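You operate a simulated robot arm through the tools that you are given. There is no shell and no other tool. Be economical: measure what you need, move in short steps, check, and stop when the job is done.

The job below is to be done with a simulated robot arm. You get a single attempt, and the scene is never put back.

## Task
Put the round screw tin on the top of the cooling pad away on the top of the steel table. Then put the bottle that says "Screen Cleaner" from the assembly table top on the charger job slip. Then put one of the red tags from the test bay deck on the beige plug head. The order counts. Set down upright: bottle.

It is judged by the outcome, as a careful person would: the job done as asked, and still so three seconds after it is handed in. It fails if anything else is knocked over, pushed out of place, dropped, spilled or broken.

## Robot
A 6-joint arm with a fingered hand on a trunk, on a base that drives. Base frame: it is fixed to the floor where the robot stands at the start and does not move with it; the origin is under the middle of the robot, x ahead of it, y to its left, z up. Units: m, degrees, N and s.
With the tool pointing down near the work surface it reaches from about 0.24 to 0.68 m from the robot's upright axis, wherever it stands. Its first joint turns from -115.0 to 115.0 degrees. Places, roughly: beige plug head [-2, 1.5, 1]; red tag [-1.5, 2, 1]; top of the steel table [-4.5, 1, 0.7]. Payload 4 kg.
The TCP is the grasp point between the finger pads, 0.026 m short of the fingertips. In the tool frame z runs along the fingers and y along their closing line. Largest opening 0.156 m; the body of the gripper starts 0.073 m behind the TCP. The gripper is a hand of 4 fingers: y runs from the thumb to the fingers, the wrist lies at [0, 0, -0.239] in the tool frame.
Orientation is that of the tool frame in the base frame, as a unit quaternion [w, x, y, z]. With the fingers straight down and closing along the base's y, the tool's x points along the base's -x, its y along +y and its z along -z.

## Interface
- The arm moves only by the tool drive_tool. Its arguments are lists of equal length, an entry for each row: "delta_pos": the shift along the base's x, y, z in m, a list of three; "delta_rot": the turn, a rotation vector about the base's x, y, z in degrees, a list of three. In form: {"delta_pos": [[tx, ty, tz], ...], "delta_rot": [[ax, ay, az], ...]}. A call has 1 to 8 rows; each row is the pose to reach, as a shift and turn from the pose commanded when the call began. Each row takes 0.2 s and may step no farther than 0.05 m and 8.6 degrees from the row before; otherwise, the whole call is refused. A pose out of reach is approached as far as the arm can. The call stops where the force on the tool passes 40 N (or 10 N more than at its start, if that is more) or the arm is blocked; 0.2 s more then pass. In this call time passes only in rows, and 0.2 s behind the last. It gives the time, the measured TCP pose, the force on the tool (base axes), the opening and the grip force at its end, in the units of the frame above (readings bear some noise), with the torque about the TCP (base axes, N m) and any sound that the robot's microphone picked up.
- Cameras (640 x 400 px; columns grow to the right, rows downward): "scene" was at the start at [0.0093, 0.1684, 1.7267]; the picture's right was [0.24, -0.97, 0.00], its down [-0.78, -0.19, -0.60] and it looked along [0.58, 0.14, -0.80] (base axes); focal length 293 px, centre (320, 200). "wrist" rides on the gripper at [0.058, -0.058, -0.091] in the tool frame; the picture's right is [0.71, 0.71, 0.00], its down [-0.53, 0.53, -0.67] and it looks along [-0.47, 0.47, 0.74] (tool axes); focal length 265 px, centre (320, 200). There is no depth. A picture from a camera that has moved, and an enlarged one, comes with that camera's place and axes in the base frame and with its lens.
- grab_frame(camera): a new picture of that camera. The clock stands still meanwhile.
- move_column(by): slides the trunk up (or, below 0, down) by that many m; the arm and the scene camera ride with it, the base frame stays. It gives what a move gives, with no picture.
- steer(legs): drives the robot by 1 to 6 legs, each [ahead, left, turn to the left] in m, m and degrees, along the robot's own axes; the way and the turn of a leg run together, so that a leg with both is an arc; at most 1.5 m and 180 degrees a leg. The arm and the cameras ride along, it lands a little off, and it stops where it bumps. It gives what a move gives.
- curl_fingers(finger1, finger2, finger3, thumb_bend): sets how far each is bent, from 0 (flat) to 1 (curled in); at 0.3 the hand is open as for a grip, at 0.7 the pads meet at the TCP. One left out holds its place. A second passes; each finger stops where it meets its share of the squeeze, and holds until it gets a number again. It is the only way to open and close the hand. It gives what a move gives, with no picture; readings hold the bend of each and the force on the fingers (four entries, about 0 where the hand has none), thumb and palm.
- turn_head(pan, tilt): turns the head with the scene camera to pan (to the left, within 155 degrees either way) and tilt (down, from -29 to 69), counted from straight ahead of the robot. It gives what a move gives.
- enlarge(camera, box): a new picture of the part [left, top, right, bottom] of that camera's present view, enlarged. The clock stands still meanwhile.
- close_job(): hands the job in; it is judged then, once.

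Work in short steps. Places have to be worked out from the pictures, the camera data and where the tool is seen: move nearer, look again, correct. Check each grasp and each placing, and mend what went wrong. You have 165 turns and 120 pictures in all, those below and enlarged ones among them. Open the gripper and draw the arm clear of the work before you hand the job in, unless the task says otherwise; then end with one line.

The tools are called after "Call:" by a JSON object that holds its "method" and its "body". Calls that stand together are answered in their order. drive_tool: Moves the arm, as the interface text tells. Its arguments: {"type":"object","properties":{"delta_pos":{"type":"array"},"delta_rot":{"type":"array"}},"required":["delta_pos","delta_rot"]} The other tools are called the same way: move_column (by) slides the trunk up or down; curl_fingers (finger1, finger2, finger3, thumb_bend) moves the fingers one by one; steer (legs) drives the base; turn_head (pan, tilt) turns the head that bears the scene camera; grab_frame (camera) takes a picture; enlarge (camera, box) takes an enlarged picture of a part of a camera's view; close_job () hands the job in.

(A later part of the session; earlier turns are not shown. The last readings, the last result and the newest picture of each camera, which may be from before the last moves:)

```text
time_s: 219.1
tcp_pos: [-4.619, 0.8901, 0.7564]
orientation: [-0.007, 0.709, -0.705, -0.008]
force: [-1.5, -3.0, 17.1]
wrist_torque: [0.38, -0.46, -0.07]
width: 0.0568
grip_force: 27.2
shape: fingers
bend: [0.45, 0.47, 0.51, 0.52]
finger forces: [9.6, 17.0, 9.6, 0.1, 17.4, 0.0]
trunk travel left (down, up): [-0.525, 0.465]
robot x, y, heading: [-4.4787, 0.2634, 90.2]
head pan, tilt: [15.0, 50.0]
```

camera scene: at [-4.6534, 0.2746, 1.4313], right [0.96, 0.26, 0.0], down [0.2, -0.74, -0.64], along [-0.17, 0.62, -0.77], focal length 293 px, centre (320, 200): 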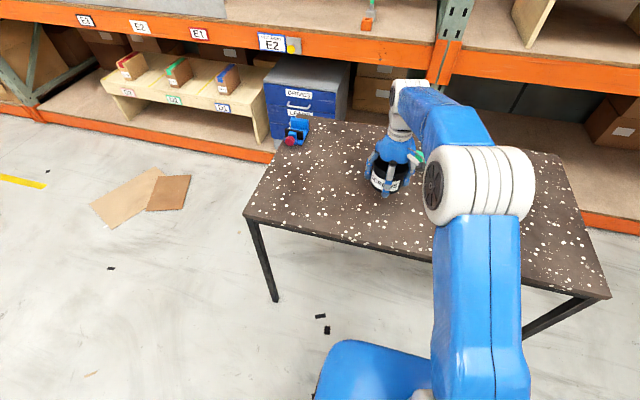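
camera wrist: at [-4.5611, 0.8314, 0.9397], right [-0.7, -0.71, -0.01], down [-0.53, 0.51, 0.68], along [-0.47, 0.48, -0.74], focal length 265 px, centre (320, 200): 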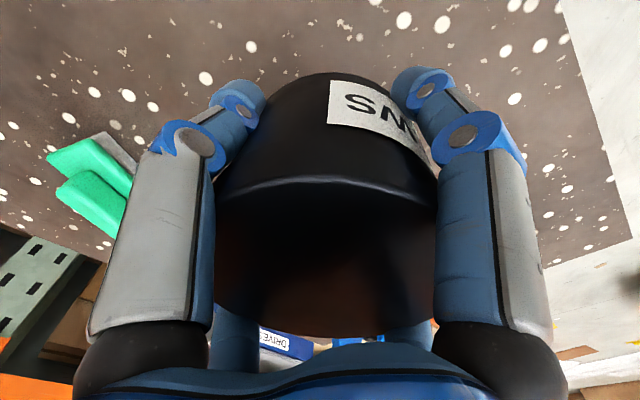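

Contact at 17 N: the tin stands on the table. I raise the hand a hair to ease the force, then open.

Call:
{"method": "drive_tool", "body": {"delta_pos": [[0, 0, 0.002]], "delta_rot": [[0, 0, 0]]}}

Call:
{"method": "curl_fingers", "body": {"finger1": 0.3, "finger2": 0.3, "finger3": 0.3, "thumb_bend": 0.3}}

Call:
{"method": "drive_tool", "body": {"delta_pos": [[0, 0, 0.04], [0, 0, 0.085], [0, 0, 0.13], [0, 0, 0.17], [0, 0, 0.21], [0, 0, 0.25]], "delta_rot": [[0, 0, 0], [0, 0, 0], [0, 0, 0], [0, 0, 0], [0, 0, 0], [0, 0, 0]]}}

Call:
{"method": "grab_frame", "body": {"camera": "wrist"}}

Call:
{"method": "grab_frame", "body": {"camera": "scene"}}

```text
time_s: 219.5
tcp_pos: [-4.6194, 0.8893, 0.7573]
orientation: [-0.007, 0.709, -0.705, -0.006]
force: [-2.6, -1.3, 16.1]
wrist_torque: [0.45, -0.38, 0.01]
width: 0.0568
grip_force: 26.1
shape: fingers
bend: [0.45, 0.47, 0.51, 0.52]
finger forces: [9.1, 17.5, 10.1, 0.0, 16.9, 0.0]
trunk travel left (down, up): [-0.525, 0.465]
robot x, y, heading: [-4.4855, 0.2572, 90.2]
head pan, tilt: [15.0, 50.0]
```

```text
time_s: 220.5
tcp_pos: [-4.6199, 0.8912, 0.7554]
orientation: [-0.005, 0.709, -0.705, -0.005]
force: [0.4, -0.2, 0.2]
wrist_torque: [0.02, -0.03, -0.02]
width: 0.1063
grip_force: 0.1
shape: fingers
bend: [0.3, 0.3, 0.3, 0.3]
finger forces: [0.1, 0.0, 0.1, 0.0, 0.1, 0.0]
trunk travel left (down, up): [-0.525, 0.465]
robot x, y, heading: [-4.4775, 0.2606, 90.2]
head pan, tilt: [15.0, 50.0]
```

```text
time_s: 221.9
tcp_pos: [-4.6173, 0.8906, 1.0063]
orientation: [-0.005, 0.709, -0.705, -0.005]
force: [0.2, -0.2, -0.8]
wrist_torque: [0.01, -0.02, 0.01]
width: 0.1065
grip_force: 0.1
shape: fingers
bend: [0.3, 0.3, 0.3, 0.3]
finger forces: [0.0, 0.0, 0.0, 0.0, 0.1, 0.0]
trunk travel left (down, up): [-0.525, 0.465]
robot x, y, heading: [-4.4818, 0.26, 90.5]
head pan, tilt: [15.0, 50.0]
```

```text
89 pictures are left
camera wrist: at [-4.5594, 0.8313, 1.0968], right [-0.7, -0.71, -0.01], down [-0.53, 0.51, 0.68], along [-0.47, 0.48, -0.74], focal length 265 px, centre (320, 200)
```

wrist: 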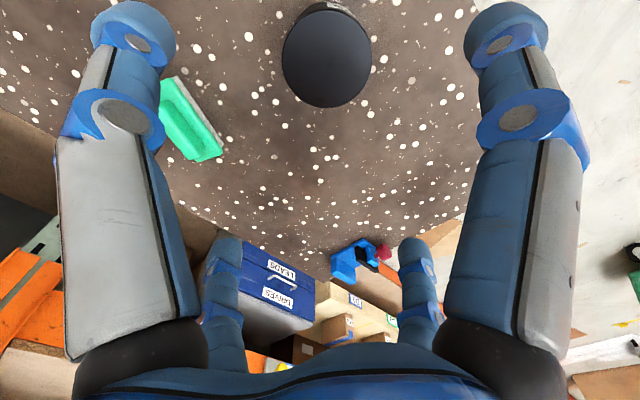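

```text
88 pictures are left
camera scene: at [-4.6535, 0.2744, 1.4312], right [0.96, 0.26, 0.0], down [0.2, -0.74, -0.64], along [-0.17, 0.62, -0.77], focal length 293 px, centre (320, 200)
```

scene: 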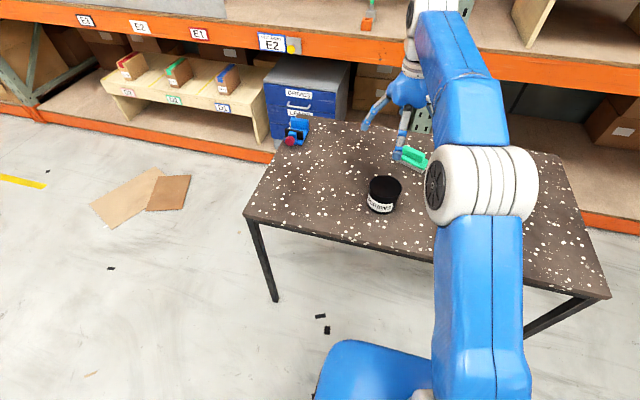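

The tin stands safely on the steel table. I retract the arm, raise the trunk and return along the same route to the assembly table.

Call:
{"method": "drive_tool", "body": {"delta_pos": [[0.018, -0.045, 0], [0.035, -0.09, 0], [0.05, -0.135, 0], [0.07, -0.18, 0], [0.085, -0.22, 0], [0.1, -0.26, 0]], "delta_rot": [[0, 0, 0], [0, 0, 0], [0, 0, 0], [0, 0, 0], [0, 0, 0], [0, 0, 0]]}}

Call:
{"method": "move_column", "body": {"by": 0.3}}

Call:
{"method": "steer", "body": {"legs": [[0, -0.86, 0], [0, -0.86, 0], [-1.5, 0, 0], [-1.5, 0, 0], [-0.14, 0, 0]]}}

```text
time_s: 223.3
tcp_pos: [-4.5223, 0.6281, 1.0039]
orientation: [-0.005, 0.709, -0.705, -0.005]
force: [-0.6, 0.2, -0.1]
wrist_torque: [0.02, -0.02, 0.01]
width: 0.1066
grip_force: 0.1
shape: fingers
bend: [0.3, 0.3, 0.3, 0.3]
finger forces: [0.0, 0.0, 0.0, 0.0, 0.0, 0.0]
trunk travel left (down, up): [-0.525, 0.465]
robot x, y, heading: [-4.4842, 0.2625, 90.3]
head pan, tilt: [15.0, 50.0]
```

```text
time_s: 226.3
tcp_pos: [-4.5212, 0.6285, 1.3043]
orientation: [-0.005, 0.709, -0.705, -0.005]
force: [-0.2, 0.3, -0.8]
wrist_torque: [0.01, -0.02, -0.01]
width: 0.1067
grip_force: 0.1
shape: fingers
bend: [0.3, 0.3, 0.3, 0.3]
finger forces: [0.1, 0.0, 0.0, 0.1, 0.0, 0.1]
trunk travel left (down, up): [-0.825, 0.165]
robot x, y, heading: [-4.4781, 0.2592, 90.0]
head pan, tilt: [15.0, 50.0]
```

```text
time_s: 288.3
tcp_pos: [-2.8036, -2.498, 1.3037]
orientation: [0.005, -0.702, 0.712, 0.004]
force: [0.2, -0.2, -0.4]
wrist_torque: [-0.04, -0.04, 0.01]
width: 0.1064
grip_force: 0.1
shape: fingers
bend: [0.3, 0.3, 0.3, 0.3]
finger forces: [0.0, 0.0, 0.1, 0.1, 0.0, 0.0]
trunk travel left (down, up): [-0.825, 0.165]
robot x, y, heading: [-2.7695, -2.8756, 89.2]
head pan, tilt: [15.0, 50.0]
```

On track. Now I turn to face +x, go through the passage and strafe up to the assembly table.

Call:
{"method": "steer", "body": {"legs": [[0, 0, -89.2], [1.2, 0, 0], [1.2, 0, 0], [0, 1.5, 0], [0, 1.5, 0], [0, 0.25, 0]]}}

Call:
{"method": "turn_head", "body": {"pan": 18, "tilt": 40}}

Call:
{"method": "grab_frame", "body": {"camera": "scene"}}

Call:
{"method": "grab_frame", "body": {"camera": "wrist"}}

```text
time_s: 369.9
tcp_pos: [-0.2123, 0.5111, 1.3054]
orientation: [0.007, -0.037, 0.999, 0.0]
force: [-0.3, -0.3, -0.2]
wrist_torque: [0.02, -0.02, -0.05]
width: 0.1062
grip_force: 0.1
shape: fingers
bend: [0.3, 0.3, 0.3, 0.3]
finger forces: [0.0, 0.1, 0.1, 0.0, 0.0, 0.0]
trunk travel left (down, up): [-0.825, 0.165]
robot x, y, heading: [-0.5796, 0.4481, 4.3]
head pan, tilt: [15.0, 50.0]
```

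```text
time_s: 370.6
tcp_pos: [-0.2135, 0.5123, 1.3038]
orientation: [0.007, -0.037, 0.999, 0.001]
force: [0.1, 0.0, -0.3]
wrist_torque: [-0.03, 0.02, 0.0]
width: 0.1063
grip_force: 0.1
shape: fingers
bend: [0.3, 0.3, 0.3, 0.3]
finger forces: [0.0, 0.0, 0.0, 0.0, 0.0, 0.0]
trunk travel left (down, up): [-0.825, 0.165]
robot x, y, heading: [-0.5825, 0.4486, 4.1]
head pan, tilt: [18.0, 40.0]
```

```text
87 pictures are left
camera scene: at [-0.5737, 0.6265, 1.7454], right [0.38, -0.93, 0.0], down [-0.6, -0.24, -0.77], along [0.71, 0.29, -0.64], focal length 293 px, centre (320, 200)
```

scene: 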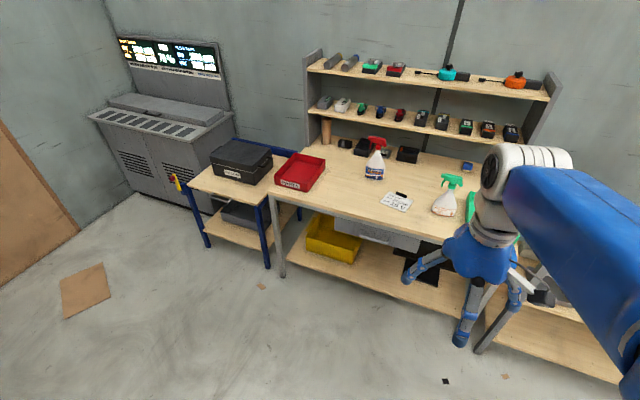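

```text
86 pictures are left
camera wrist: at [-0.2674, 0.45, 1.3954], right [-0.76, 0.65, -0.01], down [0.48, 0.56, 0.68], along [0.45, 0.51, -0.74], focal length 265 px, centre (320, 200)
```

wrist: 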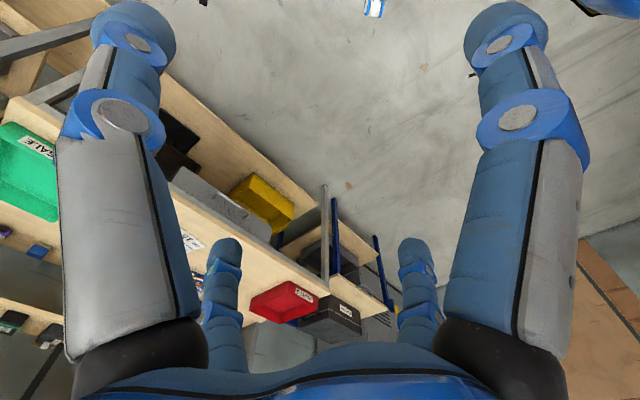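

Now I read the bottle labels and the slip.

Call:
{"method": "enlarge", "body": {"camera": "scene", "box": [350, 125, 480, 225]}}

```text
4.00 times, centred on (415, 175) of scene
camera zoom: at [-0.5737, 0.6265, 1.7454], right [0.38, -0.93, 0.0], down [-0.6, -0.24, -0.77], along [0.71, 0.29, -0.64], focal length 1172 px, centre (-60, 300)
```

zoom: 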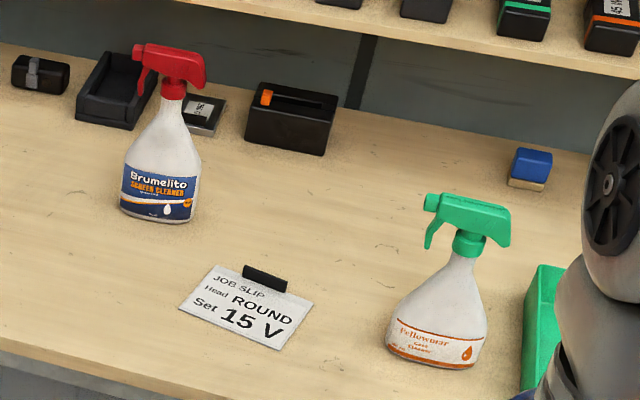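

The red-trigger "Brumelito Screen Cleaner" is the bottle; the slip says "JOB SLIP Head ROUND Set 15 V". I check the other paper on the rack and the test bay to be sure about the slip.

Call:
{"method": "turn_head", "body": {"pan": 155, "tilt": 30}}

Call:
{"method": "grab_frame", "body": {"camera": "scene"}}

Call:
{"method": "turn_head", "body": {"pan": 115, "tilt": 25}}

Call:
{"method": "grab_frame", "body": {"camera": "scene"}}

```text
time_s: 372.8
tcp_pos: [-0.2125, 0.5124, 1.3036]
orientation: [0.007, -0.038, 0.999, 0.0]
force: [-1.1, 0.2, 0.0]
wrist_torque: [0.0, -0.01, 0.03]
width: 0.1062
grip_force: 0.0
shape: fingers
bend: [0.3, 0.3, 0.3, 0.3]
finger forces: [0.0, 0.0, 0.0, 0.0, 0.1, 0.1]
trunk travel left (down, up): [-0.825, 0.165]
robot x, y, heading: [-0.5801, 0.4502, 4.5]
head pan, tilt: [154.7, 30.0]
```

```text
84 pictures are left
camera scene: at [-0.737, 0.6266, 1.7608], right [0.36, 0.93, 0.0], down [0.47, -0.18, -0.87], along [-0.81, 0.31, -0.5], focal length 293 px, centre (320, 200)
```

scene: 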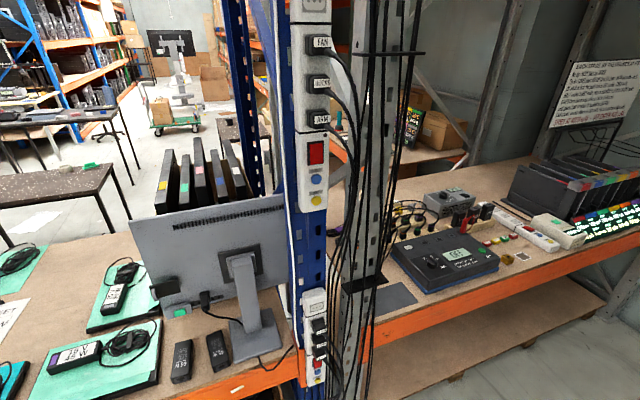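

```text
time_s: 373.9
tcp_pos: [-0.2132, 0.5125, 1.3036]
orientation: [0.007, -0.037, 0.999, 0.0]
force: [-0.1, -0.4, -0.2]
wrist_torque: [0.01, 0.0, 0.01]
width: 0.1065
grip_force: 0.2
shape: fingers
bend: [0.3, 0.3, 0.3, 0.3]
finger forces: [0.1, 0.0, 0.0, 0.0, 0.1, 0.1]
trunk travel left (down, up): [-0.825, 0.165]
robot x, y, heading: [-0.5801, 0.4449, 4.1]
head pan, tilt: [115.0, 25.0]
```

```text
83 pictures are left
camera scene: at [-0.6979, 0.6744, 1.7687], right [0.87, 0.49, 0.0], down [0.21, -0.37, -0.91], along [-0.44, 0.79, -0.42], focal length 293 px, centre (320, 200)
```

scene: 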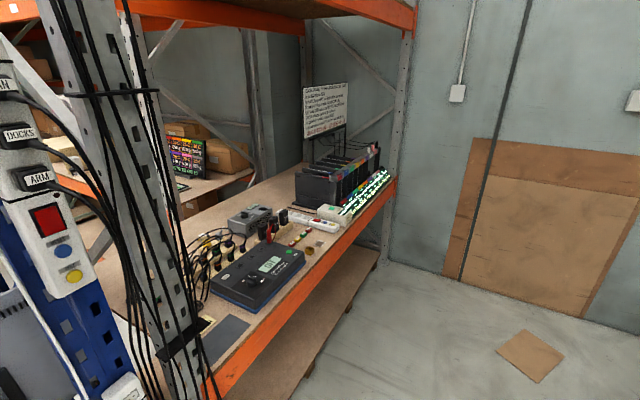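

Call:
{"method": "enlarge", "body": {"camera": "scene", "box": [170, 180, 350, 300]}}

Call:
{"method": "enlarge", "body": {"camera": "scene", "box": [290, 70, 370, 140]}}

```text
3.33 times, centred on (260, 240) of scene
camera zoom: at [-0.6979, 0.6744, 1.7687], right [0.87, 0.49, 0.0], down [0.21, -0.37, -0.91], along [-0.44, 0.79, -0.42], focal length 976 px, centre (520, 67)
```

zoom: 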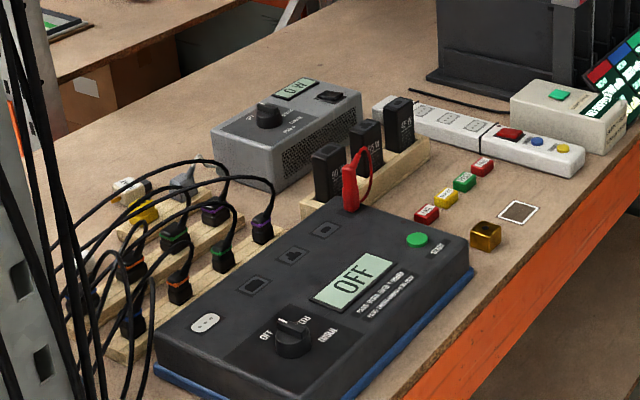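

```text
5.71 times, centred on (330, 105) of scene
camera zoom: at [-0.6979, 0.6744, 1.7687], right [0.87, 0.49, 0.0], down [0.21, -0.37, -0.91], along [-0.44, 0.79, -0.42], focal length 1674 px, centre (263, 743)
```

zoom: 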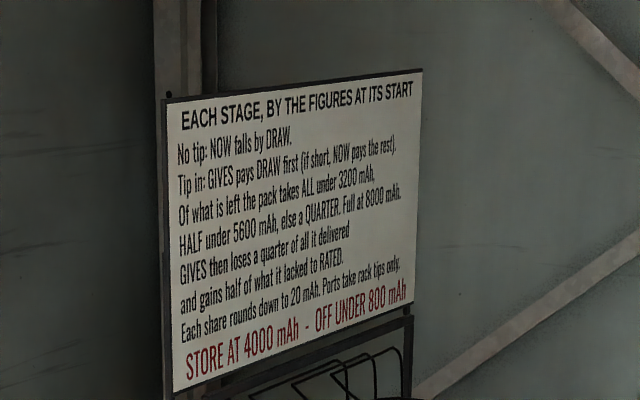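

Red tags and plugs are clear for later. Bottle base is near (0.63, 0.82), slip near (0.49, 0.69). I drive in front of them with the hand high.

Call:
{"method": "steer", "body": {"legs": [[0, 0.33, -4.1], [0.58, 0, 0]]}}

Call:
{"method": "turn_head", "body": {"pan": 15, "tilt": 50}}

Call:
{"method": "grab_frame", "body": {"camera": "scene"}}

Call:
{"method": "grab_frame", "body": {"camera": "wrist"}}

```text
time_s: 386.2
tcp_pos: [0.36, 0.825, 1.3041]
orientation: [0.007, -0.001, 1.0, 0.0]
force: [0.1, -0.4, 0.5]
wrist_torque: [0.0, 0.0, -0.02]
width: 0.1062
grip_force: 0.0
shape: fingers
bend: [0.3, 0.3, 0.3, 0.3]
finger forces: [0.1, 0.1, 0.0, 0.1, 0.1, 0.0]
trunk travel left (down, up): [-0.825, 0.165]
robot x, y, heading: [-0.0136, 0.7908, -0.0]
head pan, tilt: [115.0, 25.0]
```

```text
time_s: 387.9
tcp_pos: [0.3591, 0.8257, 1.3052]
orientation: [0.008, -0.001, 1.0, 0.001]
force: [-0.4, -0.2, 0.2]
wrist_torque: [-0.03, -0.01, 0.01]
width: 0.1064
grip_force: 0.1
shape: fingers
bend: [0.3, 0.3, 0.3, 0.3]
finger forces: [0.0, 0.1, 0.0, 0.0, 0.0, 0.0]
trunk travel left (down, up): [-0.825, 0.165]
robot x, y, heading: [-0.0147, 0.7888, 0.2]
head pan, tilt: [15.0, 50.0]
```

```text
80 pictures are left
camera scene: at [0.0013, 0.9597, 1.7312], right [0.26, -0.97, 0.0], down [-0.74, -0.2, -0.64], along [0.62, 0.17, -0.77], focal length 293 px, centre (320, 200)
```

scene: 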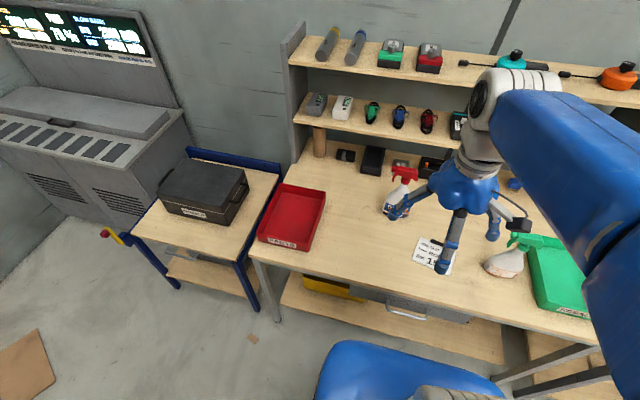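

```text
79 pictures are left
camera wrist: at [0.2996, 0.7676, 1.3955], right [-0.71, 0.71, -0.01], down [0.52, 0.53, 0.68], along [0.48, 0.47, -0.74], focal length 265 px, centre (320, 200)
```

wrist: 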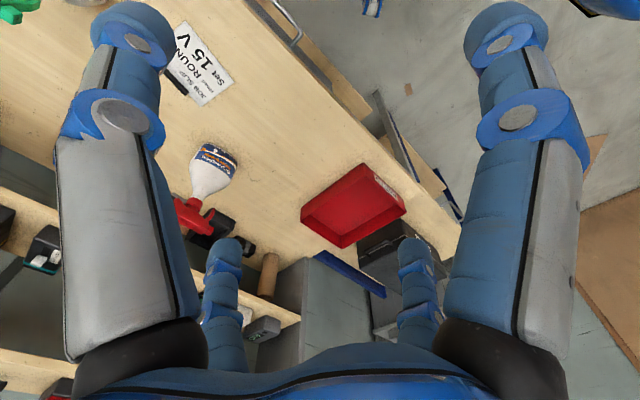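

Cross-checking views gives a table height of about 0.78, with the bottle at (0.79, 0.85) and slip at (0.62, 0.69). I edge forward 0.15 m and bring the hand nearer for a good look.

Call:
{"method": "steer", "body": {"legs": [[0.15, 0, 0]]}}

Call:
{"method": "drive_tool", "body": {"delta_pos": [[0.03, -0.03, 0], [0.06, -0.06, 0], [0.08, -0.09, -0.03], [0.08, -0.11, -0.06]], "delta_rot": [[0, 0, 0], [0, 0, 0], [0, 0, 0], [0, 0, 0]]}}

Call:
{"method": "grab_frame", "body": {"camera": "wrist"}}

Call:
{"method": "grab_frame", "body": {"camera": "scene"}}

```text
time_s: 390.5
tcp_pos: [0.5052, 0.8274, 1.3048]
orientation: [0.008, -0.001, 1.0, -0.002]
force: [-0.3, 0.0, -0.4]
wrist_torque: [0.0, -0.06, 0.0]
width: 0.1064
grip_force: 0.1
shape: fingers
bend: [0.3, 0.3, 0.3, 0.3]
finger forces: [0.1, 0.0, 0.0, 0.1, 0.0, 0.1]
trunk travel left (down, up): [-0.825, 0.165]
robot x, y, heading: [0.1381, 0.7866, 0.2]
head pan, tilt: [15.0, 50.0]
```

```text
time_s: 391.5
tcp_pos: [0.5826, 0.716, 1.2418]
orientation: [0.009, -0.002, 1.0, 0.0]
force: [-0.2, -0.3, -0.6]
wrist_torque: [-0.01, 0.01, 0.01]
width: 0.1065
grip_force: 0.1
shape: fingers
bend: [0.3, 0.3, 0.3, 0.3]
finger forces: [0.0, 0.1, 0.0, 0.0, 0.0, 0.0]
trunk travel left (down, up): [-0.825, 0.165]
robot x, y, heading: [0.1403, 0.7873, 0.1]
head pan, tilt: [15.0, 50.0]
```

```text
78 pictures are left
camera wrist: at [0.5234, 0.6579, 1.3321], right [-0.71, 0.7, -0.01], down [0.51, 0.53, 0.68], along [0.48, 0.47, -0.74], focal length 265 px, centre (320, 200)
```

wrist: 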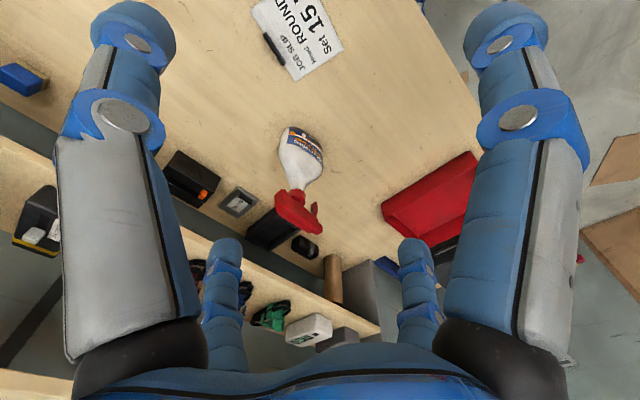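

```text
77 pictures are left
camera scene: at [0.1506, 0.9603, 1.7312], right [0.26, -0.96, 0.0], down [-0.74, -0.2, -0.64], along [0.62, 0.17, -0.77], focal length 293 px, centre (320, 200)
```

scene: 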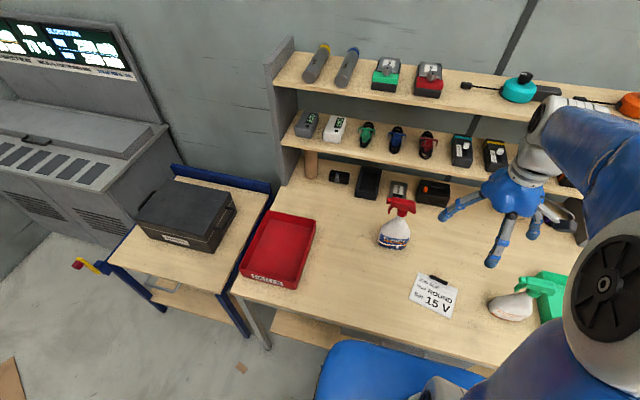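

Call:
{"method": "enlarge", "body": {"camera": "wrist", "box": [240, 110, 360, 260]}}

Call:
{"method": "enlarge", "body": {"camera": "scene", "box": [360, 180, 480, 330]}}

```text
2.67 times, centred on (300, 185) of wrist
camera zoom: at [0.5234, 0.6579, 1.3321], right [-0.71, 0.7, -0.01], down [0.51, 0.53, 0.68], along [0.48, 0.47, -0.74], focal length 708 px, centre (373, 240)
```

zoom: 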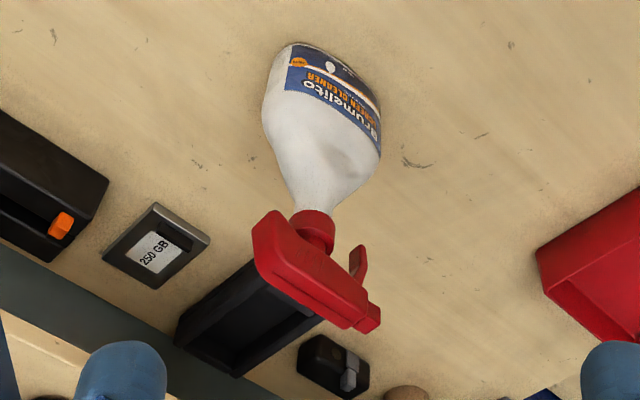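

```text
2.67 times, centred on (420, 255) of scene
camera zoom: at [0.1506, 0.9603, 1.7312], right [0.26, -0.96, 0.0], down [-0.74, -0.2, -0.64], along [0.62, 0.17, -0.77], focal length 781 px, centre (53, 53)
```

zoom: 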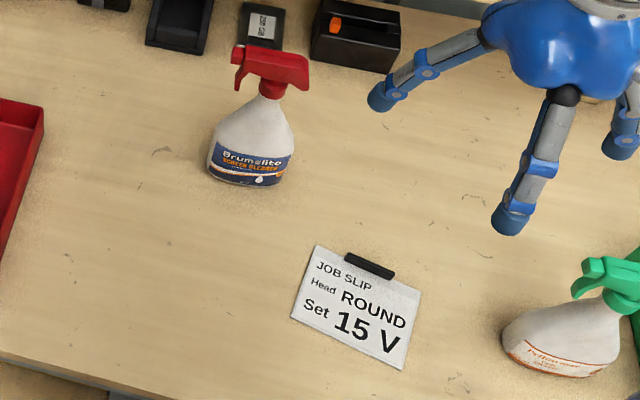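

The sprayer head points along +y with its neck near (0.79, 0.86). I want to squeeze with the two digits along x; I open finger 2 to see which digit that is.

Call:
{"method": "curl_fingers", "body": {"finger2": 0.0}}

Call:
{"method": "grab_frame", "body": {"camera": "wrist"}}

```text
time_s: 392.5
tcp_pos: [0.5833, 0.7162, 1.2399]
orientation: [0.007, -0.002, 1.0, 0.0]
force: [0.1, 0.8, -0.2]
wrist_torque: [0.01, -0.01, 0.0]
width: 0.1066
grip_force: 0.0
shape: fingers
bend: [0.3, 0.01, 0.3, 0.3]
finger forces: [0.0, 0.1, 0.1, 0.0, 0.1, 0.0]
trunk travel left (down, up): [-0.825, 0.165]
robot x, y, heading: [0.1381, 0.7913, 0.2]
head pan, tilt: [15.0, 50.0]
```

```text
74 pictures are left
camera wrist: at [0.5233, 0.6581, 1.3322], right [-0.71, 0.7, -0.01], down [0.51, 0.53, 0.68], along [0.48, 0.47, -0.74], focal length 265 px, centre (320, 200)
```

wrist: 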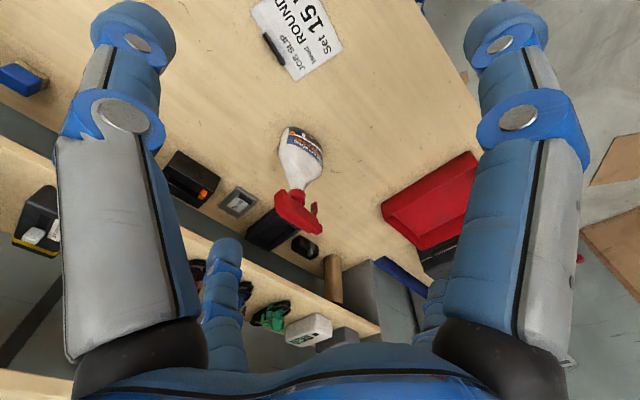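

Finger 2 is the +y digit and it is now out of the nozzle's way. I move over the bottle's neck, staying high.

Call:
{"method": "drive_tool", "body": {"delta_pos": [[0.037, 0.024, 0], [0.073, 0.048, 0], [0.11, 0.072, 0], [0.146, 0.096, 0], [0.18, 0.12, 0], [0.212, 0.142, 0], [0.212, 0.142, -0.05], [0.212, 0.142, -0.1]], "delta_rot": [[0, 0, 0], [0, 0, 0], [0, 0, 0], [0, 0, 0], [0, 0, 0], [0, 0, 0], [0, 0, 0], [0, 0, 0]]}}

Call:
{"method": "grab_frame", "body": {"camera": "wrist"}}

Call:
{"method": "enlarge", "body": {"camera": "scene", "box": [330, 110, 490, 270]}}

```text
time_s: 394.3
tcp_pos: [0.8011, 0.8623, 1.1439]
orientation: [0.006, -0.002, 1.0, -0.001]
force: [0.3, -0.5, 0.3]
wrist_torque: [0.02, 0.03, 0.01]
width: 0.1063
grip_force: 0.0
shape: fingers
bend: [0.3, 0.0, 0.3, 0.3]
finger forces: [0.0, 0.0, 0.1, 0.1, 0.0, 0.0]
trunk travel left (down, up): [-0.825, 0.165]
robot x, y, heading: [0.1379, 0.7879, 0.3]
head pan, tilt: [15.0, 50.0]
```

```text
73 pictures are left
camera wrist: at [0.7413, 0.8038, 1.236], right [-0.71, 0.7, -0.01], down [0.52, 0.53, 0.67], along [0.48, 0.47, -0.74], focal length 265 px, centre (320, 200)
```

wrist: 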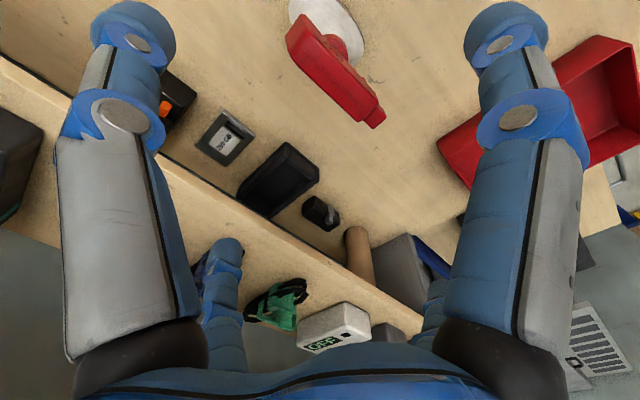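

```text
2.50 times, centred on (410, 190) of scene
camera zoom: at [0.1546, 0.9609, 1.7311], right [0.26, -0.96, 0.0], down [-0.74, -0.2, -0.64], along [0.62, 0.17, -0.77], focal length 732 px, centre (95, 225)
```

zoom: 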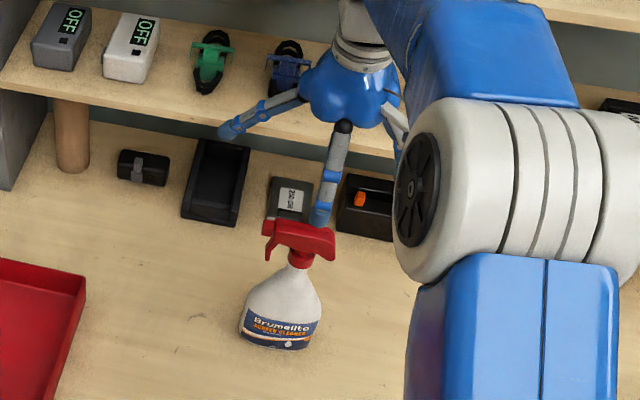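

The hand is centred above the neck within a few mm. I lower halfway and check.

Call:
{"method": "drive_tool", "body": {"delta_pos": [[-0.004, -0.004, -0.045], [-0.004, -0.004, -0.09], [-0.004, -0.004, -0.13]], "delta_rot": [[0, 0, 0], [0, 0, 0], [0, 0, 0]]}}

Call:
{"method": "grab_frame", "body": {"camera": "wrist"}}

Call:
{"method": "enlarge", "body": {"camera": "scene", "box": [350, 130, 470, 270]}}

```text
time_s: 395.1
tcp_pos: [0.7898, 0.8523, 1.017]
orientation: [0.008, -0.001, 1.0, 0.0]
force: [-0.2, 0.9, -0.3]
wrist_torque: [0.0, 0.0, 0.05]
width: 0.1066
grip_force: 0.1
shape: fingers
bend: [0.3, 0.0, 0.3, 0.3]
finger forces: [0.0, 0.0, 0.0, 0.1, 0.0, 0.0]
trunk travel left (down, up): [-0.825, 0.165]
robot x, y, heading: [0.1402, 0.7902, 0.4]
head pan, tilt: [15.0, 50.0]
```

```text
71 pictures are left
camera wrist: at [0.7305, 0.7946, 1.1082], right [-0.71, 0.7, -0.01], down [0.51, 0.53, 0.68], along [0.48, 0.47, -0.74], focal length 265 px, centre (320, 200)
```

wrist: 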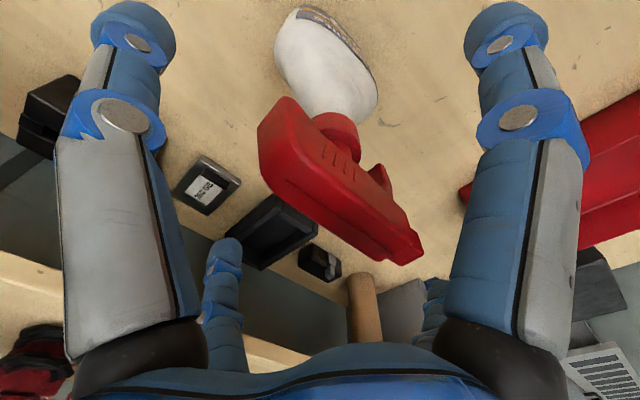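

```text
2.86 times, centred on (410, 200) of scene
camera zoom: at [0.1488, 0.9591, 1.7314], right [0.26, -0.97, 0.0], down [-0.74, -0.2, -0.64], along [0.62, 0.17, -0.77], focal length 837 px, centre (63, 200)
```

zoom: 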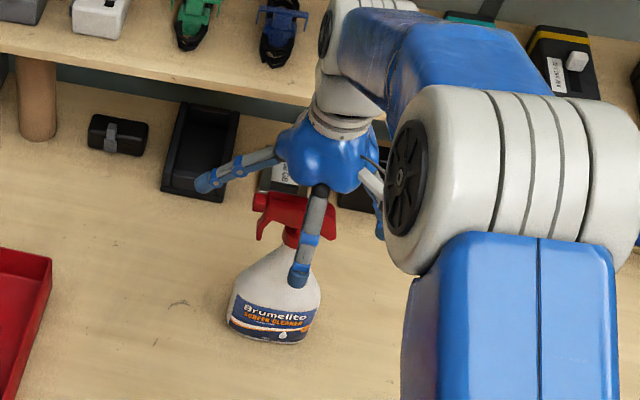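

Neck lies within 1 cm of the grasp point. I lower to z 0.958 and close only the two x-digits.

Call:
{"method": "drive_tool", "body": {"delta_pos": [[0, 0.004, -0.03], [0, 0.004, -0.058]], "delta_rot": [[0, 0, 0], [0, 0, 0]]}}

Call:
{"method": "curl_fingers", "body": {"finger1": 0.5, "finger3": 0.5}}

Call:
{"method": "grab_frame", "body": {"camera": "wrist"}}

Call:
{"method": "enlarge", "body": {"camera": "scene", "box": [350, 130, 470, 270]}}

```text
time_s: 395.7
tcp_pos: [0.7921, 0.8613, 0.9563]
orientation: [0.01, -0.002, 1.0, -0.001]
force: [1.1, 1.3, 4.3]
wrist_torque: [0.04, 0.08, -0.05]
width: 0.1063
grip_force: 3.0
shape: fingers
bend: [0.3, 0.0, 0.3, 0.3]
finger forces: [0.0, 5.4, 0.0, 0.2, 0.1, 0.0]
trunk travel left (down, up): [-0.825, 0.165]
robot x, y, heading: [0.1358, 0.7893, 0.3]
head pan, tilt: [15.0, 50.0]
```

```text
time_s: 396.7
tcp_pos: [0.7918, 0.8607, 0.9553]
orientation: [0.008, -0.003, 1.0, 0.0]
force: [0.1, 3.1, 7.1]
wrist_torque: [0.0, 0.11, -0.05]
width: 0.083
grip_force: 3.5
shape: fingers
bend: [0.5, 0.0, 0.5, 0.3]
finger forces: [0.0, 7.3, 0.1, 0.0, 0.0, 0.0]
trunk travel left (down, up): [-0.825, 0.165]
robot x, y, heading: [0.14, 0.7877, 0.3]
head pan, tilt: [15.0, 50.0]
```

```text
69 pictures are left
camera wrist: at [0.7322, 0.8024, 1.047], right [-0.71, 0.7, -0.01], down [0.51, 0.53, 0.68], along [0.48, 0.47, -0.74], focal length 265 px, centre (320, 200)
```

wrist: 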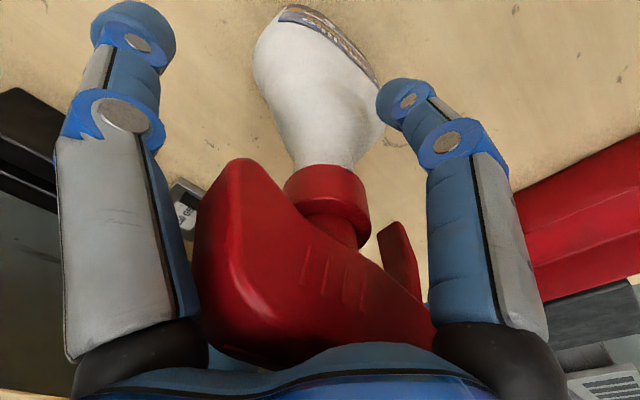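

```text
2.86 times, centred on (410, 200) of scene
camera zoom: at [0.1496, 0.96, 1.7312], right [0.26, -0.97, 0.0], down [-0.74, -0.2, -0.64], along [0.62, 0.17, -0.77], focal length 837 px, centre (63, 200)
```

zoom: 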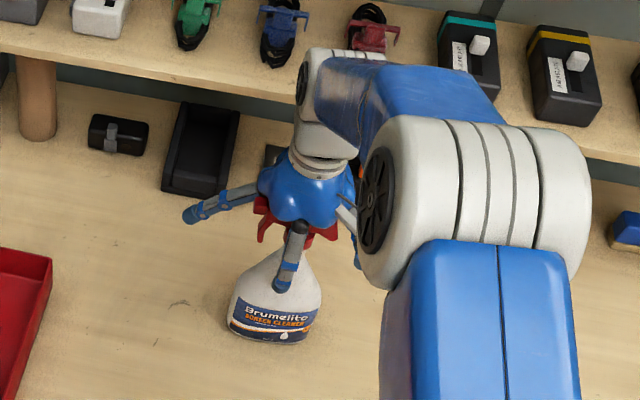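

Finger 2's base is pressing lightly on the nozzle (7 N). I raise 1.2 cm to relieve it, then close the x-digits further.

Call:
{"method": "drive_tool", "body": {"delta_pos": [[0, 0, 0.012]], "delta_rot": [[0, 0, 0]]}}

Call:
{"method": "curl_fingers", "body": {"finger1": 0.7, "finger3": 0.7}}

Call:
{"method": "grab_frame", "body": {"camera": "wrist"}}

```text
time_s: 397.1
tcp_pos: [0.7919, 0.8575, 0.9671]
orientation: [0.006, -0.001, 1.0, 0.001]
force: [0.5, 0.6, -0.8]
wrist_torque: [-0.01, 0.04, -0.03]
width: 0.0833
grip_force: 0.6
shape: fingers
bend: [0.5, 0.0, 0.5, 0.3]
finger forces: [0.0, 0.4, 0.0, 0.1, 0.0, 0.0]
trunk travel left (down, up): [-0.825, 0.165]
robot x, y, heading: [0.1376, 0.7868, 0.4]
head pan, tilt: [15.0, 50.0]
```

```text
time_s: 398.1
tcp_pos: [0.7921, 0.8597, 0.9671]
orientation: [0.006, -0.003, 1.0, 0.001]
force: [0.4, 0.2, -0.3]
wrist_torque: [-0.01, -0.03, 0.03]
width: 0.0723
grip_force: 5.8
shape: fingers
bend: [0.63, 0.0, 0.65, 0.3]
finger forces: [5.9, 0.0, 5.7, 0.0, 0.1, 0.0]
trunk travel left (down, up): [-0.825, 0.165]
robot x, y, heading: [0.1392, 0.7856, 0.6]
head pan, tilt: [15.0, 50.0]
```

```text
67 pictures are left
camera wrist: at [0.7333, 0.8012, 1.0578], right [-0.71, 0.7, -0.01], down [0.51, 0.53, 0.68], along [0.48, 0.47, -0.74], focal length 265 px, centre (320, 200)
```

wrist: 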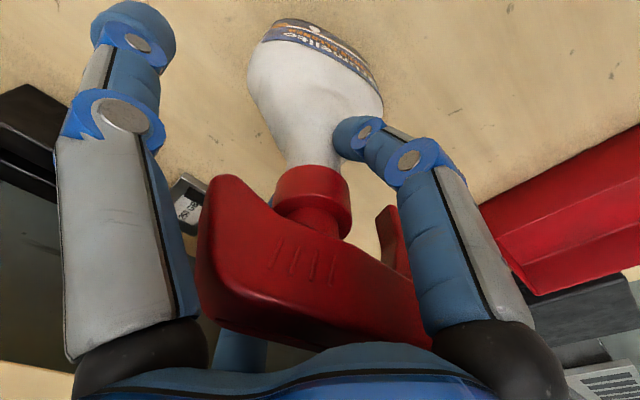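

Both digits grip the neck under the collar at 6 N. I tighten somewhat and lift a little to test.

Call:
{"method": "curl_fingers", "body": {"finger1": 0.85, "finger3": 0.85}}

Call:
{"method": "drive_tool", "body": {"delta_pos": [[0, 0, 0.015], [0, 0, 0.03]], "delta_rot": [[0, 0, 0], [0, 0, 0]]}}

Call:
{"method": "enlarge", "body": {"camera": "scene", "box": [350, 130, 470, 270]}}

Call:
{"method": "grab_frame", "body": {"camera": "wrist"}}

```text
time_s: 399.1
tcp_pos: [0.7942, 0.8599, 0.9653]
orientation: [0.007, -0.002, 1.0, 0.001]
force: [0.3, 0.3, -0.1]
wrist_torque: [0.0, 0.03, 0.02]
width: 0.0733
grip_force: 8.0
shape: fingers
bend: [0.63, 0.0, 0.65, 0.3]
finger forces: [8.2, 0.1, 7.7, 0.0, 0.1, 0.0]
trunk travel left (down, up): [-0.825, 0.165]
robot x, y, heading: [0.1383, 0.7916, 0.1]
head pan, tilt: [15.0, 50.0]
```

```text
time_s: 399.7
tcp_pos: [0.7913, 0.86, 0.9987]
orientation: [0.008, -0.001, 1.0, 0.0]
force: [0.6, -0.4, -6.1]
wrist_torque: [0.03, -0.06, 0.01]
width: 0.0739
grip_force: 7.6
shape: fingers
bend: [0.63, 0.0, 0.65, 0.3]
finger forces: [7.6, 0.1, 7.3, 0.1, 0.0, 0.0]
trunk travel left (down, up): [-0.825, 0.165]
robot x, y, heading: [0.1378, 0.789, 0.2]
head pan, tilt: [15.0, 50.0]
```

```text
2.86 times, centred on (410, 200) of scene
camera zoom: at [0.151, 0.9598, 1.7312], right [0.26, -0.96, 0.0], down [-0.74, -0.2, -0.64], along [0.62, 0.17, -0.77], focal length 837 px, centre (63, 200)
```

zoom: 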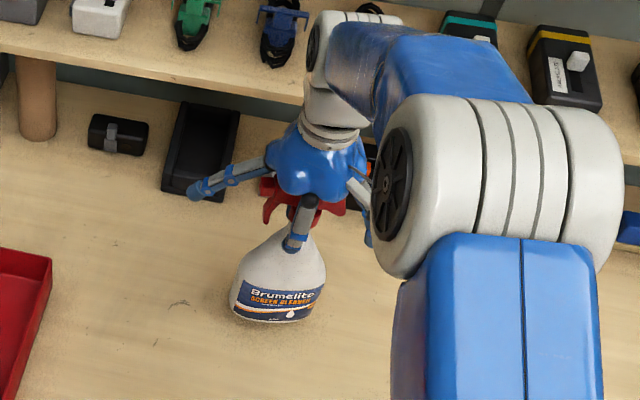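

```text
65 pictures are left
camera wrist: at [0.7329, 0.802, 1.0895], right [-0.71, 0.7, -0.01], down [0.51, 0.53, 0.68], along [0.48, 0.47, -0.74], focal length 265 px, centre (320, 200)
```

wrist: 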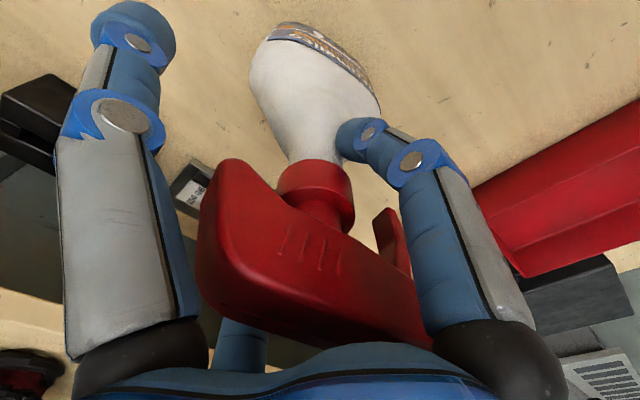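

Bottle lifted cleanly (about 6 N). The slip's centre is (0.62, 0.70) with its clip on the far edge; I carry the bottle over to just in front of the centre.

Call:
{"method": "drive_tool", "body": {"delta_pos": [[0, 0, 0.03], [-0.02, -0.017, 0.05], [-0.05, -0.043, 0.05], [-0.08, -0.07, 0.05], [-0.11, -0.095, 0.05], [-0.14, -0.12, 0.05], [-0.165, -0.142, 0.05], [-0.178, -0.154, 0.05]], "delta_rot": [[0, 0, 0], [0, 0, 0], [0, 0, 0], [0, 0, 0], [0, 0, 0], [0, 0, 0], [0, 0, 0], [0, 0, 0]]}}

Call:
{"method": "grab_frame", "body": {"camera": "wrist"}}

Call:
{"method": "grab_frame", "body": {"camera": "scene"}}

```text
time_s: 401.5
tcp_pos: [0.6153, 0.7028, 1.0489]
orientation: [0.008, -0.003, 1.0, 0.0]
force: [0.0, 0.0, -4.7]
wrist_torque: [0.01, 0.0, 0.01]
width: 0.0743
grip_force: 7.1
shape: fingers
bend: [0.63, 0.0, 0.65, 0.3]
finger forces: [7.6, 0.1, 7.1, 0.0, 0.0, 0.0]
trunk travel left (down, up): [-0.825, 0.165]
robot x, y, heading: [0.1354, 0.7898, 0.2]
head pan, tilt: [15.0, 50.0]
```

```text
64 pictures are left
camera wrist: at [0.5558, 0.6452, 1.1399], right [-0.71, 0.7, -0.01], down [0.51, 0.53, 0.68], along [0.48, 0.47, -0.74], focal length 265 px, centre (320, 200)
```

wrist: 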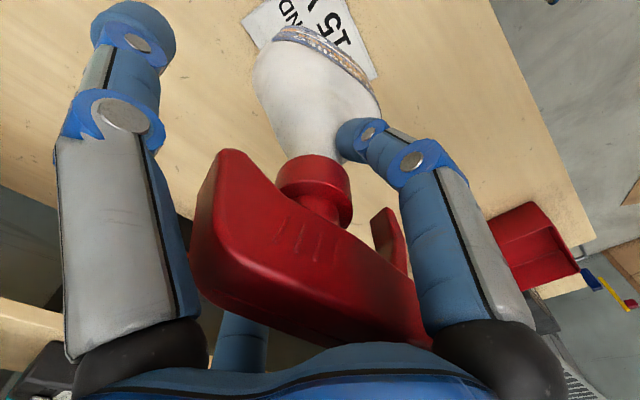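

```text
63 pictures are left
camera scene: at [0.1505, 0.96, 1.7312], right [0.26, -0.96, 0.0], down [-0.74, -0.2, -0.64], along [0.62, 0.17, -0.77], focal length 293 px, centre (320, 200)
```

scene: 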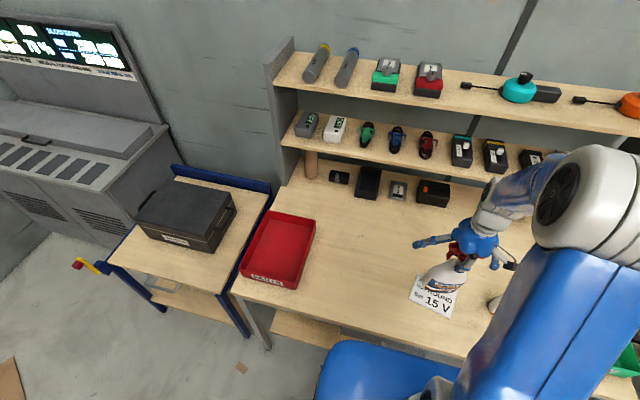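

Over the slip. I lower and look before touching down.

Call:
{"method": "drive_tool", "body": {"delta_pos": [[0, 0.002, -0.03], [0, 0.002, -0.055], [0, 0.002, -0.065]], "delta_rot": [[0, 0, 0], [0, 0, 0], [0, 0, 0]]}}

Call:
{"method": "enlarge", "body": {"camera": "scene", "box": [380, 210, 540, 330]}}

Call:
{"method": "grab_frame", "body": {"camera": "wrist"}}

```text
time_s: 402.3
tcp_pos: [0.6153, 0.7051, 0.9836]
orientation: [0.008, -0.001, 1.0, -0.001]
force: [0.6, -0.3, -5.5]
wrist_torque: [0.05, -0.01, 0.0]
width: 0.0742
grip_force: 6.9
shape: fingers
bend: [0.63, 0.0, 0.66, 0.3]
finger forces: [7.3, 0.0, 7.0, 0.0, 0.1, 0.0]
trunk travel left (down, up): [-0.825, 0.165]
robot x, y, heading: [0.139, 0.7926, 0.3]
head pan, tilt: [15.0, 50.0]
```

```text
3.33 times, centred on (460, 270) of scene
camera zoom: at [0.152, 0.9593, 1.7313], right [0.26, -0.97, 0.0], down [-0.74, -0.2, -0.64], along [0.62, 0.17, -0.77], focal length 976 px, centre (-147, -33)
```

zoom: 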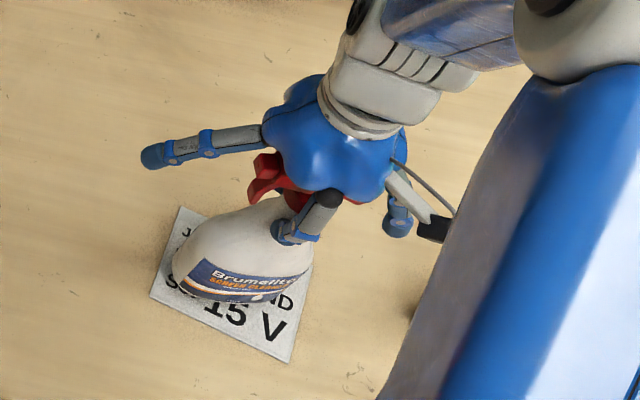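

```text
61 pictures are left
camera wrist: at [0.5564, 0.646, 1.0747], right [-0.71, 0.7, -0.01], down [0.51, 0.53, 0.68], along [0.48, 0.47, -0.74], focal length 265 px, centre (320, 200)
```

wrist: 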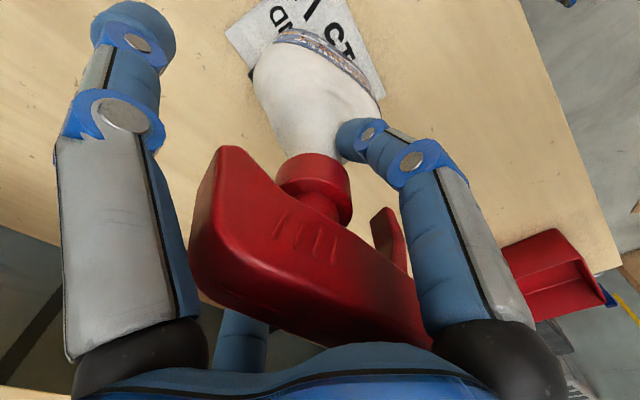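

Base is nearly centred on the slip; I shift 8 mm nearer to keep off the clip and touch down in small steps.

Call:
{"method": "drive_tool", "body": {"delta_pos": [[-0.008, 0, 0], [-0.008, 0, -0.008]], "delta_rot": [[0, 0, 0], [0, 0, 0]]}}

Call:
{"method": "drive_tool", "body": {"delta_pos": [[0, 0, -0.006]], "delta_rot": [[0, 0, 0]]}}

Call:
{"method": "drive_tool", "body": {"delta_pos": [[0, 0, -0.005]], "delta_rot": [[0, 0, 0]]}}

```text
time_s: 402.9
tcp_pos: [0.609, 0.7043, 0.9751]
orientation: [0.007, -0.001, 1.0, 0.0]
force: [0.3, -0.5, -4.7]
wrist_torque: [-0.02, 0.0, 0.0]
width: 0.0743
grip_force: 7.6
shape: fingers
bend: [0.63, 0.0, 0.66, 0.3]
finger forces: [7.5, 0.0, 6.9, 0.1, 0.0, 0.0]
trunk travel left (down, up): [-0.825, 0.165]
robot x, y, heading: [0.1391, 0.789, 0.2]
head pan, tilt: [15.0, 50.0]
```

```text
time_s: 403.3
tcp_pos: [0.6089, 0.7056, 0.9711]
orientation: [0.008, -0.001, 1.0, -0.001]
force: [0.1, 2.8, 6.2]
wrist_torque: [0.0, 0.07, -0.04]
width: 0.0753
grip_force: 10.4
shape: fingers
bend: [0.63, 0.0, 0.66, 0.3]
finger forces: [10.6, 0.3, 10.3, 0.0, 0.1, 0.1]
trunk travel left (down, up): [-0.825, 0.165]
robot x, y, heading: [0.1387, 0.7889, 0.4]
head pan, tilt: [15.0, 50.0]
```

```text
time_s: 403.7
tcp_pos: [0.6066, 0.7053, 0.9677]
orientation: [0.01, -0.001, 1.0, -0.001]
force: [1.6, 5.6, 25.1]
wrist_torque: [0.11, 0.17, -0.06]
width: 0.0771
grip_force: 16.1
shape: fingers
bend: [0.62, 0.0, 0.65, 0.3]
finger forces: [15.1, 1.2, 15.8, 0.0, 0.0, 0.0]
trunk travel left (down, up): [-0.825, 0.165]
robot x, y, heading: [0.1397, 0.7918, 0.3]
head pan, tilt: [15.0, 50.0]
```

It is standing; I relieve the downward force and check before opening.

Call:
{"method": "drive_tool", "body": {"delta_pos": [[0, 0, 0.006]], "delta_rot": [[0, 0, 0]]}}

Call:
{"method": "enlarge", "body": {"camera": "scene", "box": [380, 210, 540, 330]}}

```text
time_s: 404.1
tcp_pos: [0.6061, 0.7053, 0.9698]
orientation: [0.006, -0.002, 1.0, 0.0]
force: [0.8, 1.5, 2.7]
wrist_torque: [0.05, -0.01, 0.03]
width: 0.0757
grip_force: 9.2
shape: fingers
bend: [0.62, 0.0, 0.65, 0.3]
finger forces: [9.2, 0.0, 9.5, 0.0, 0.0, 0.0]
trunk travel left (down, up): [-0.825, 0.165]
robot x, y, heading: [0.137, 0.7885, 0.5]
head pan, tilt: [15.0, 50.0]
```

```text
3.33 times, centred on (460, 270) of scene
camera zoom: at [0.1503, 0.9595, 1.7309], right [0.26, -0.97, 0.0], down [-0.74, -0.2, -0.64], along [0.62, 0.17, -0.77], focal length 976 px, centre (-147, -33)
```

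zoom: 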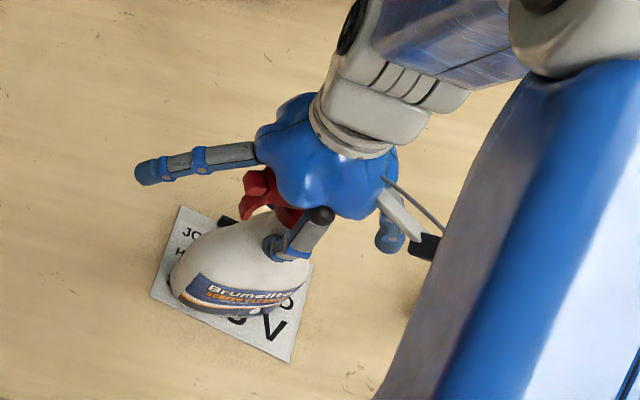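

The bottle stands on the slip. I open the two digits and raise the hand straight up.

Call:
{"method": "curl_fingers", "body": {"finger1": 0.25, "finger3": 0.25}}

Call:
{"method": "drive_tool", "body": {"delta_pos": [[0, 0, 0.03], [0, 0, 0.07], [0, 0, 0.12], [0, 0, 0.17], [0, 0, 0.21], [0, 0, 0.25], [0, 0, 0.29]], "delta_rot": [[0, 0, 0], [0, 0, 0], [0, 0, 0], [0, 0, 0], [0, 0, 0], [0, 0, 0], [0, 0, 0]]}}

Call:
{"method": "enlarge", "body": {"camera": "scene", "box": [360, 180, 560, 330]}}

Call:
{"method": "grab_frame", "body": {"camera": "wrist"}}

```text
time_s: 405.1
tcp_pos: [0.6075, 0.7047, 0.9716]
orientation: [0.007, -0.001, 1.0, 0.0]
force: [0.0, -0.3, -0.2]
wrist_torque: [0.02, -0.02, 0.01]
width: 0.111
grip_force: 0.1
shape: fingers
bend: [0.25, 0.0, 0.25, 0.3]
finger forces: [0.2, 0.0, 0.1, 0.0, 0.0, 0.0]
trunk travel left (down, up): [-0.825, 0.165]
robot x, y, heading: [0.1353, 0.7918, 0.1]
head pan, tilt: [15.0, 50.0]
```

```text
time_s: 406.7
tcp_pos: [0.6083, 0.7077, 1.2648]
orientation: [0.008, -0.001, 1.0, 0.001]
force: [-0.2, 0.2, 0.1]
wrist_torque: [0.01, 0.01, -0.02]
width: 0.1107
grip_force: 0.0
shape: fingers
bend: [0.25, 0.0, 0.25, 0.3]
finger forces: [0.0, 0.0, 0.0, 0.0, 0.0, 0.0]
trunk travel left (down, up): [-0.825, 0.165]
robot x, y, heading: [0.1407, 0.7899, 0.6]
head pan, tilt: [15.0, 50.0]
```

```text
2.67 times, centred on (460, 255) of scene
camera zoom: at [0.1501, 0.9599, 1.7312], right [0.26, -0.96, 0.0], down [-0.74, -0.2, -0.64], along [0.62, 0.17, -0.77], focal length 781 px, centre (-53, 53)
```

zoom: 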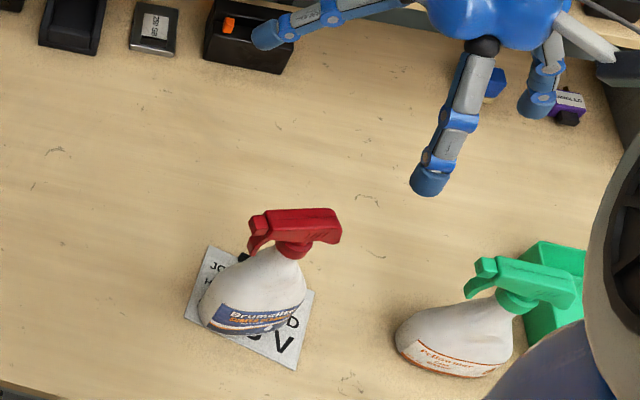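

```text
58 pictures are left
camera wrist: at [0.5483, 0.6497, 1.3554], right [-0.71, 0.7, -0.01], down [0.51, 0.53, 0.68], along [0.48, 0.47, -0.74], focal length 265 px, centre (320, 200)
```

wrist: 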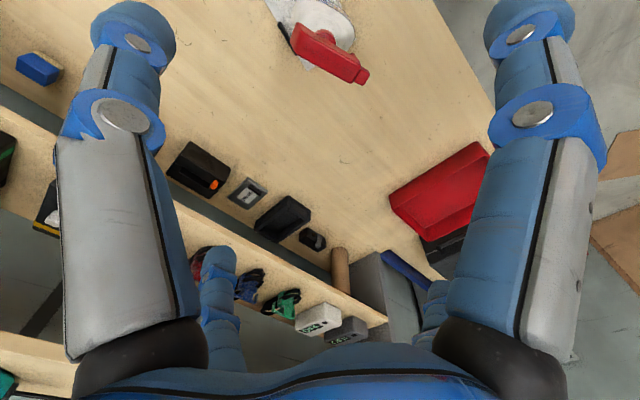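

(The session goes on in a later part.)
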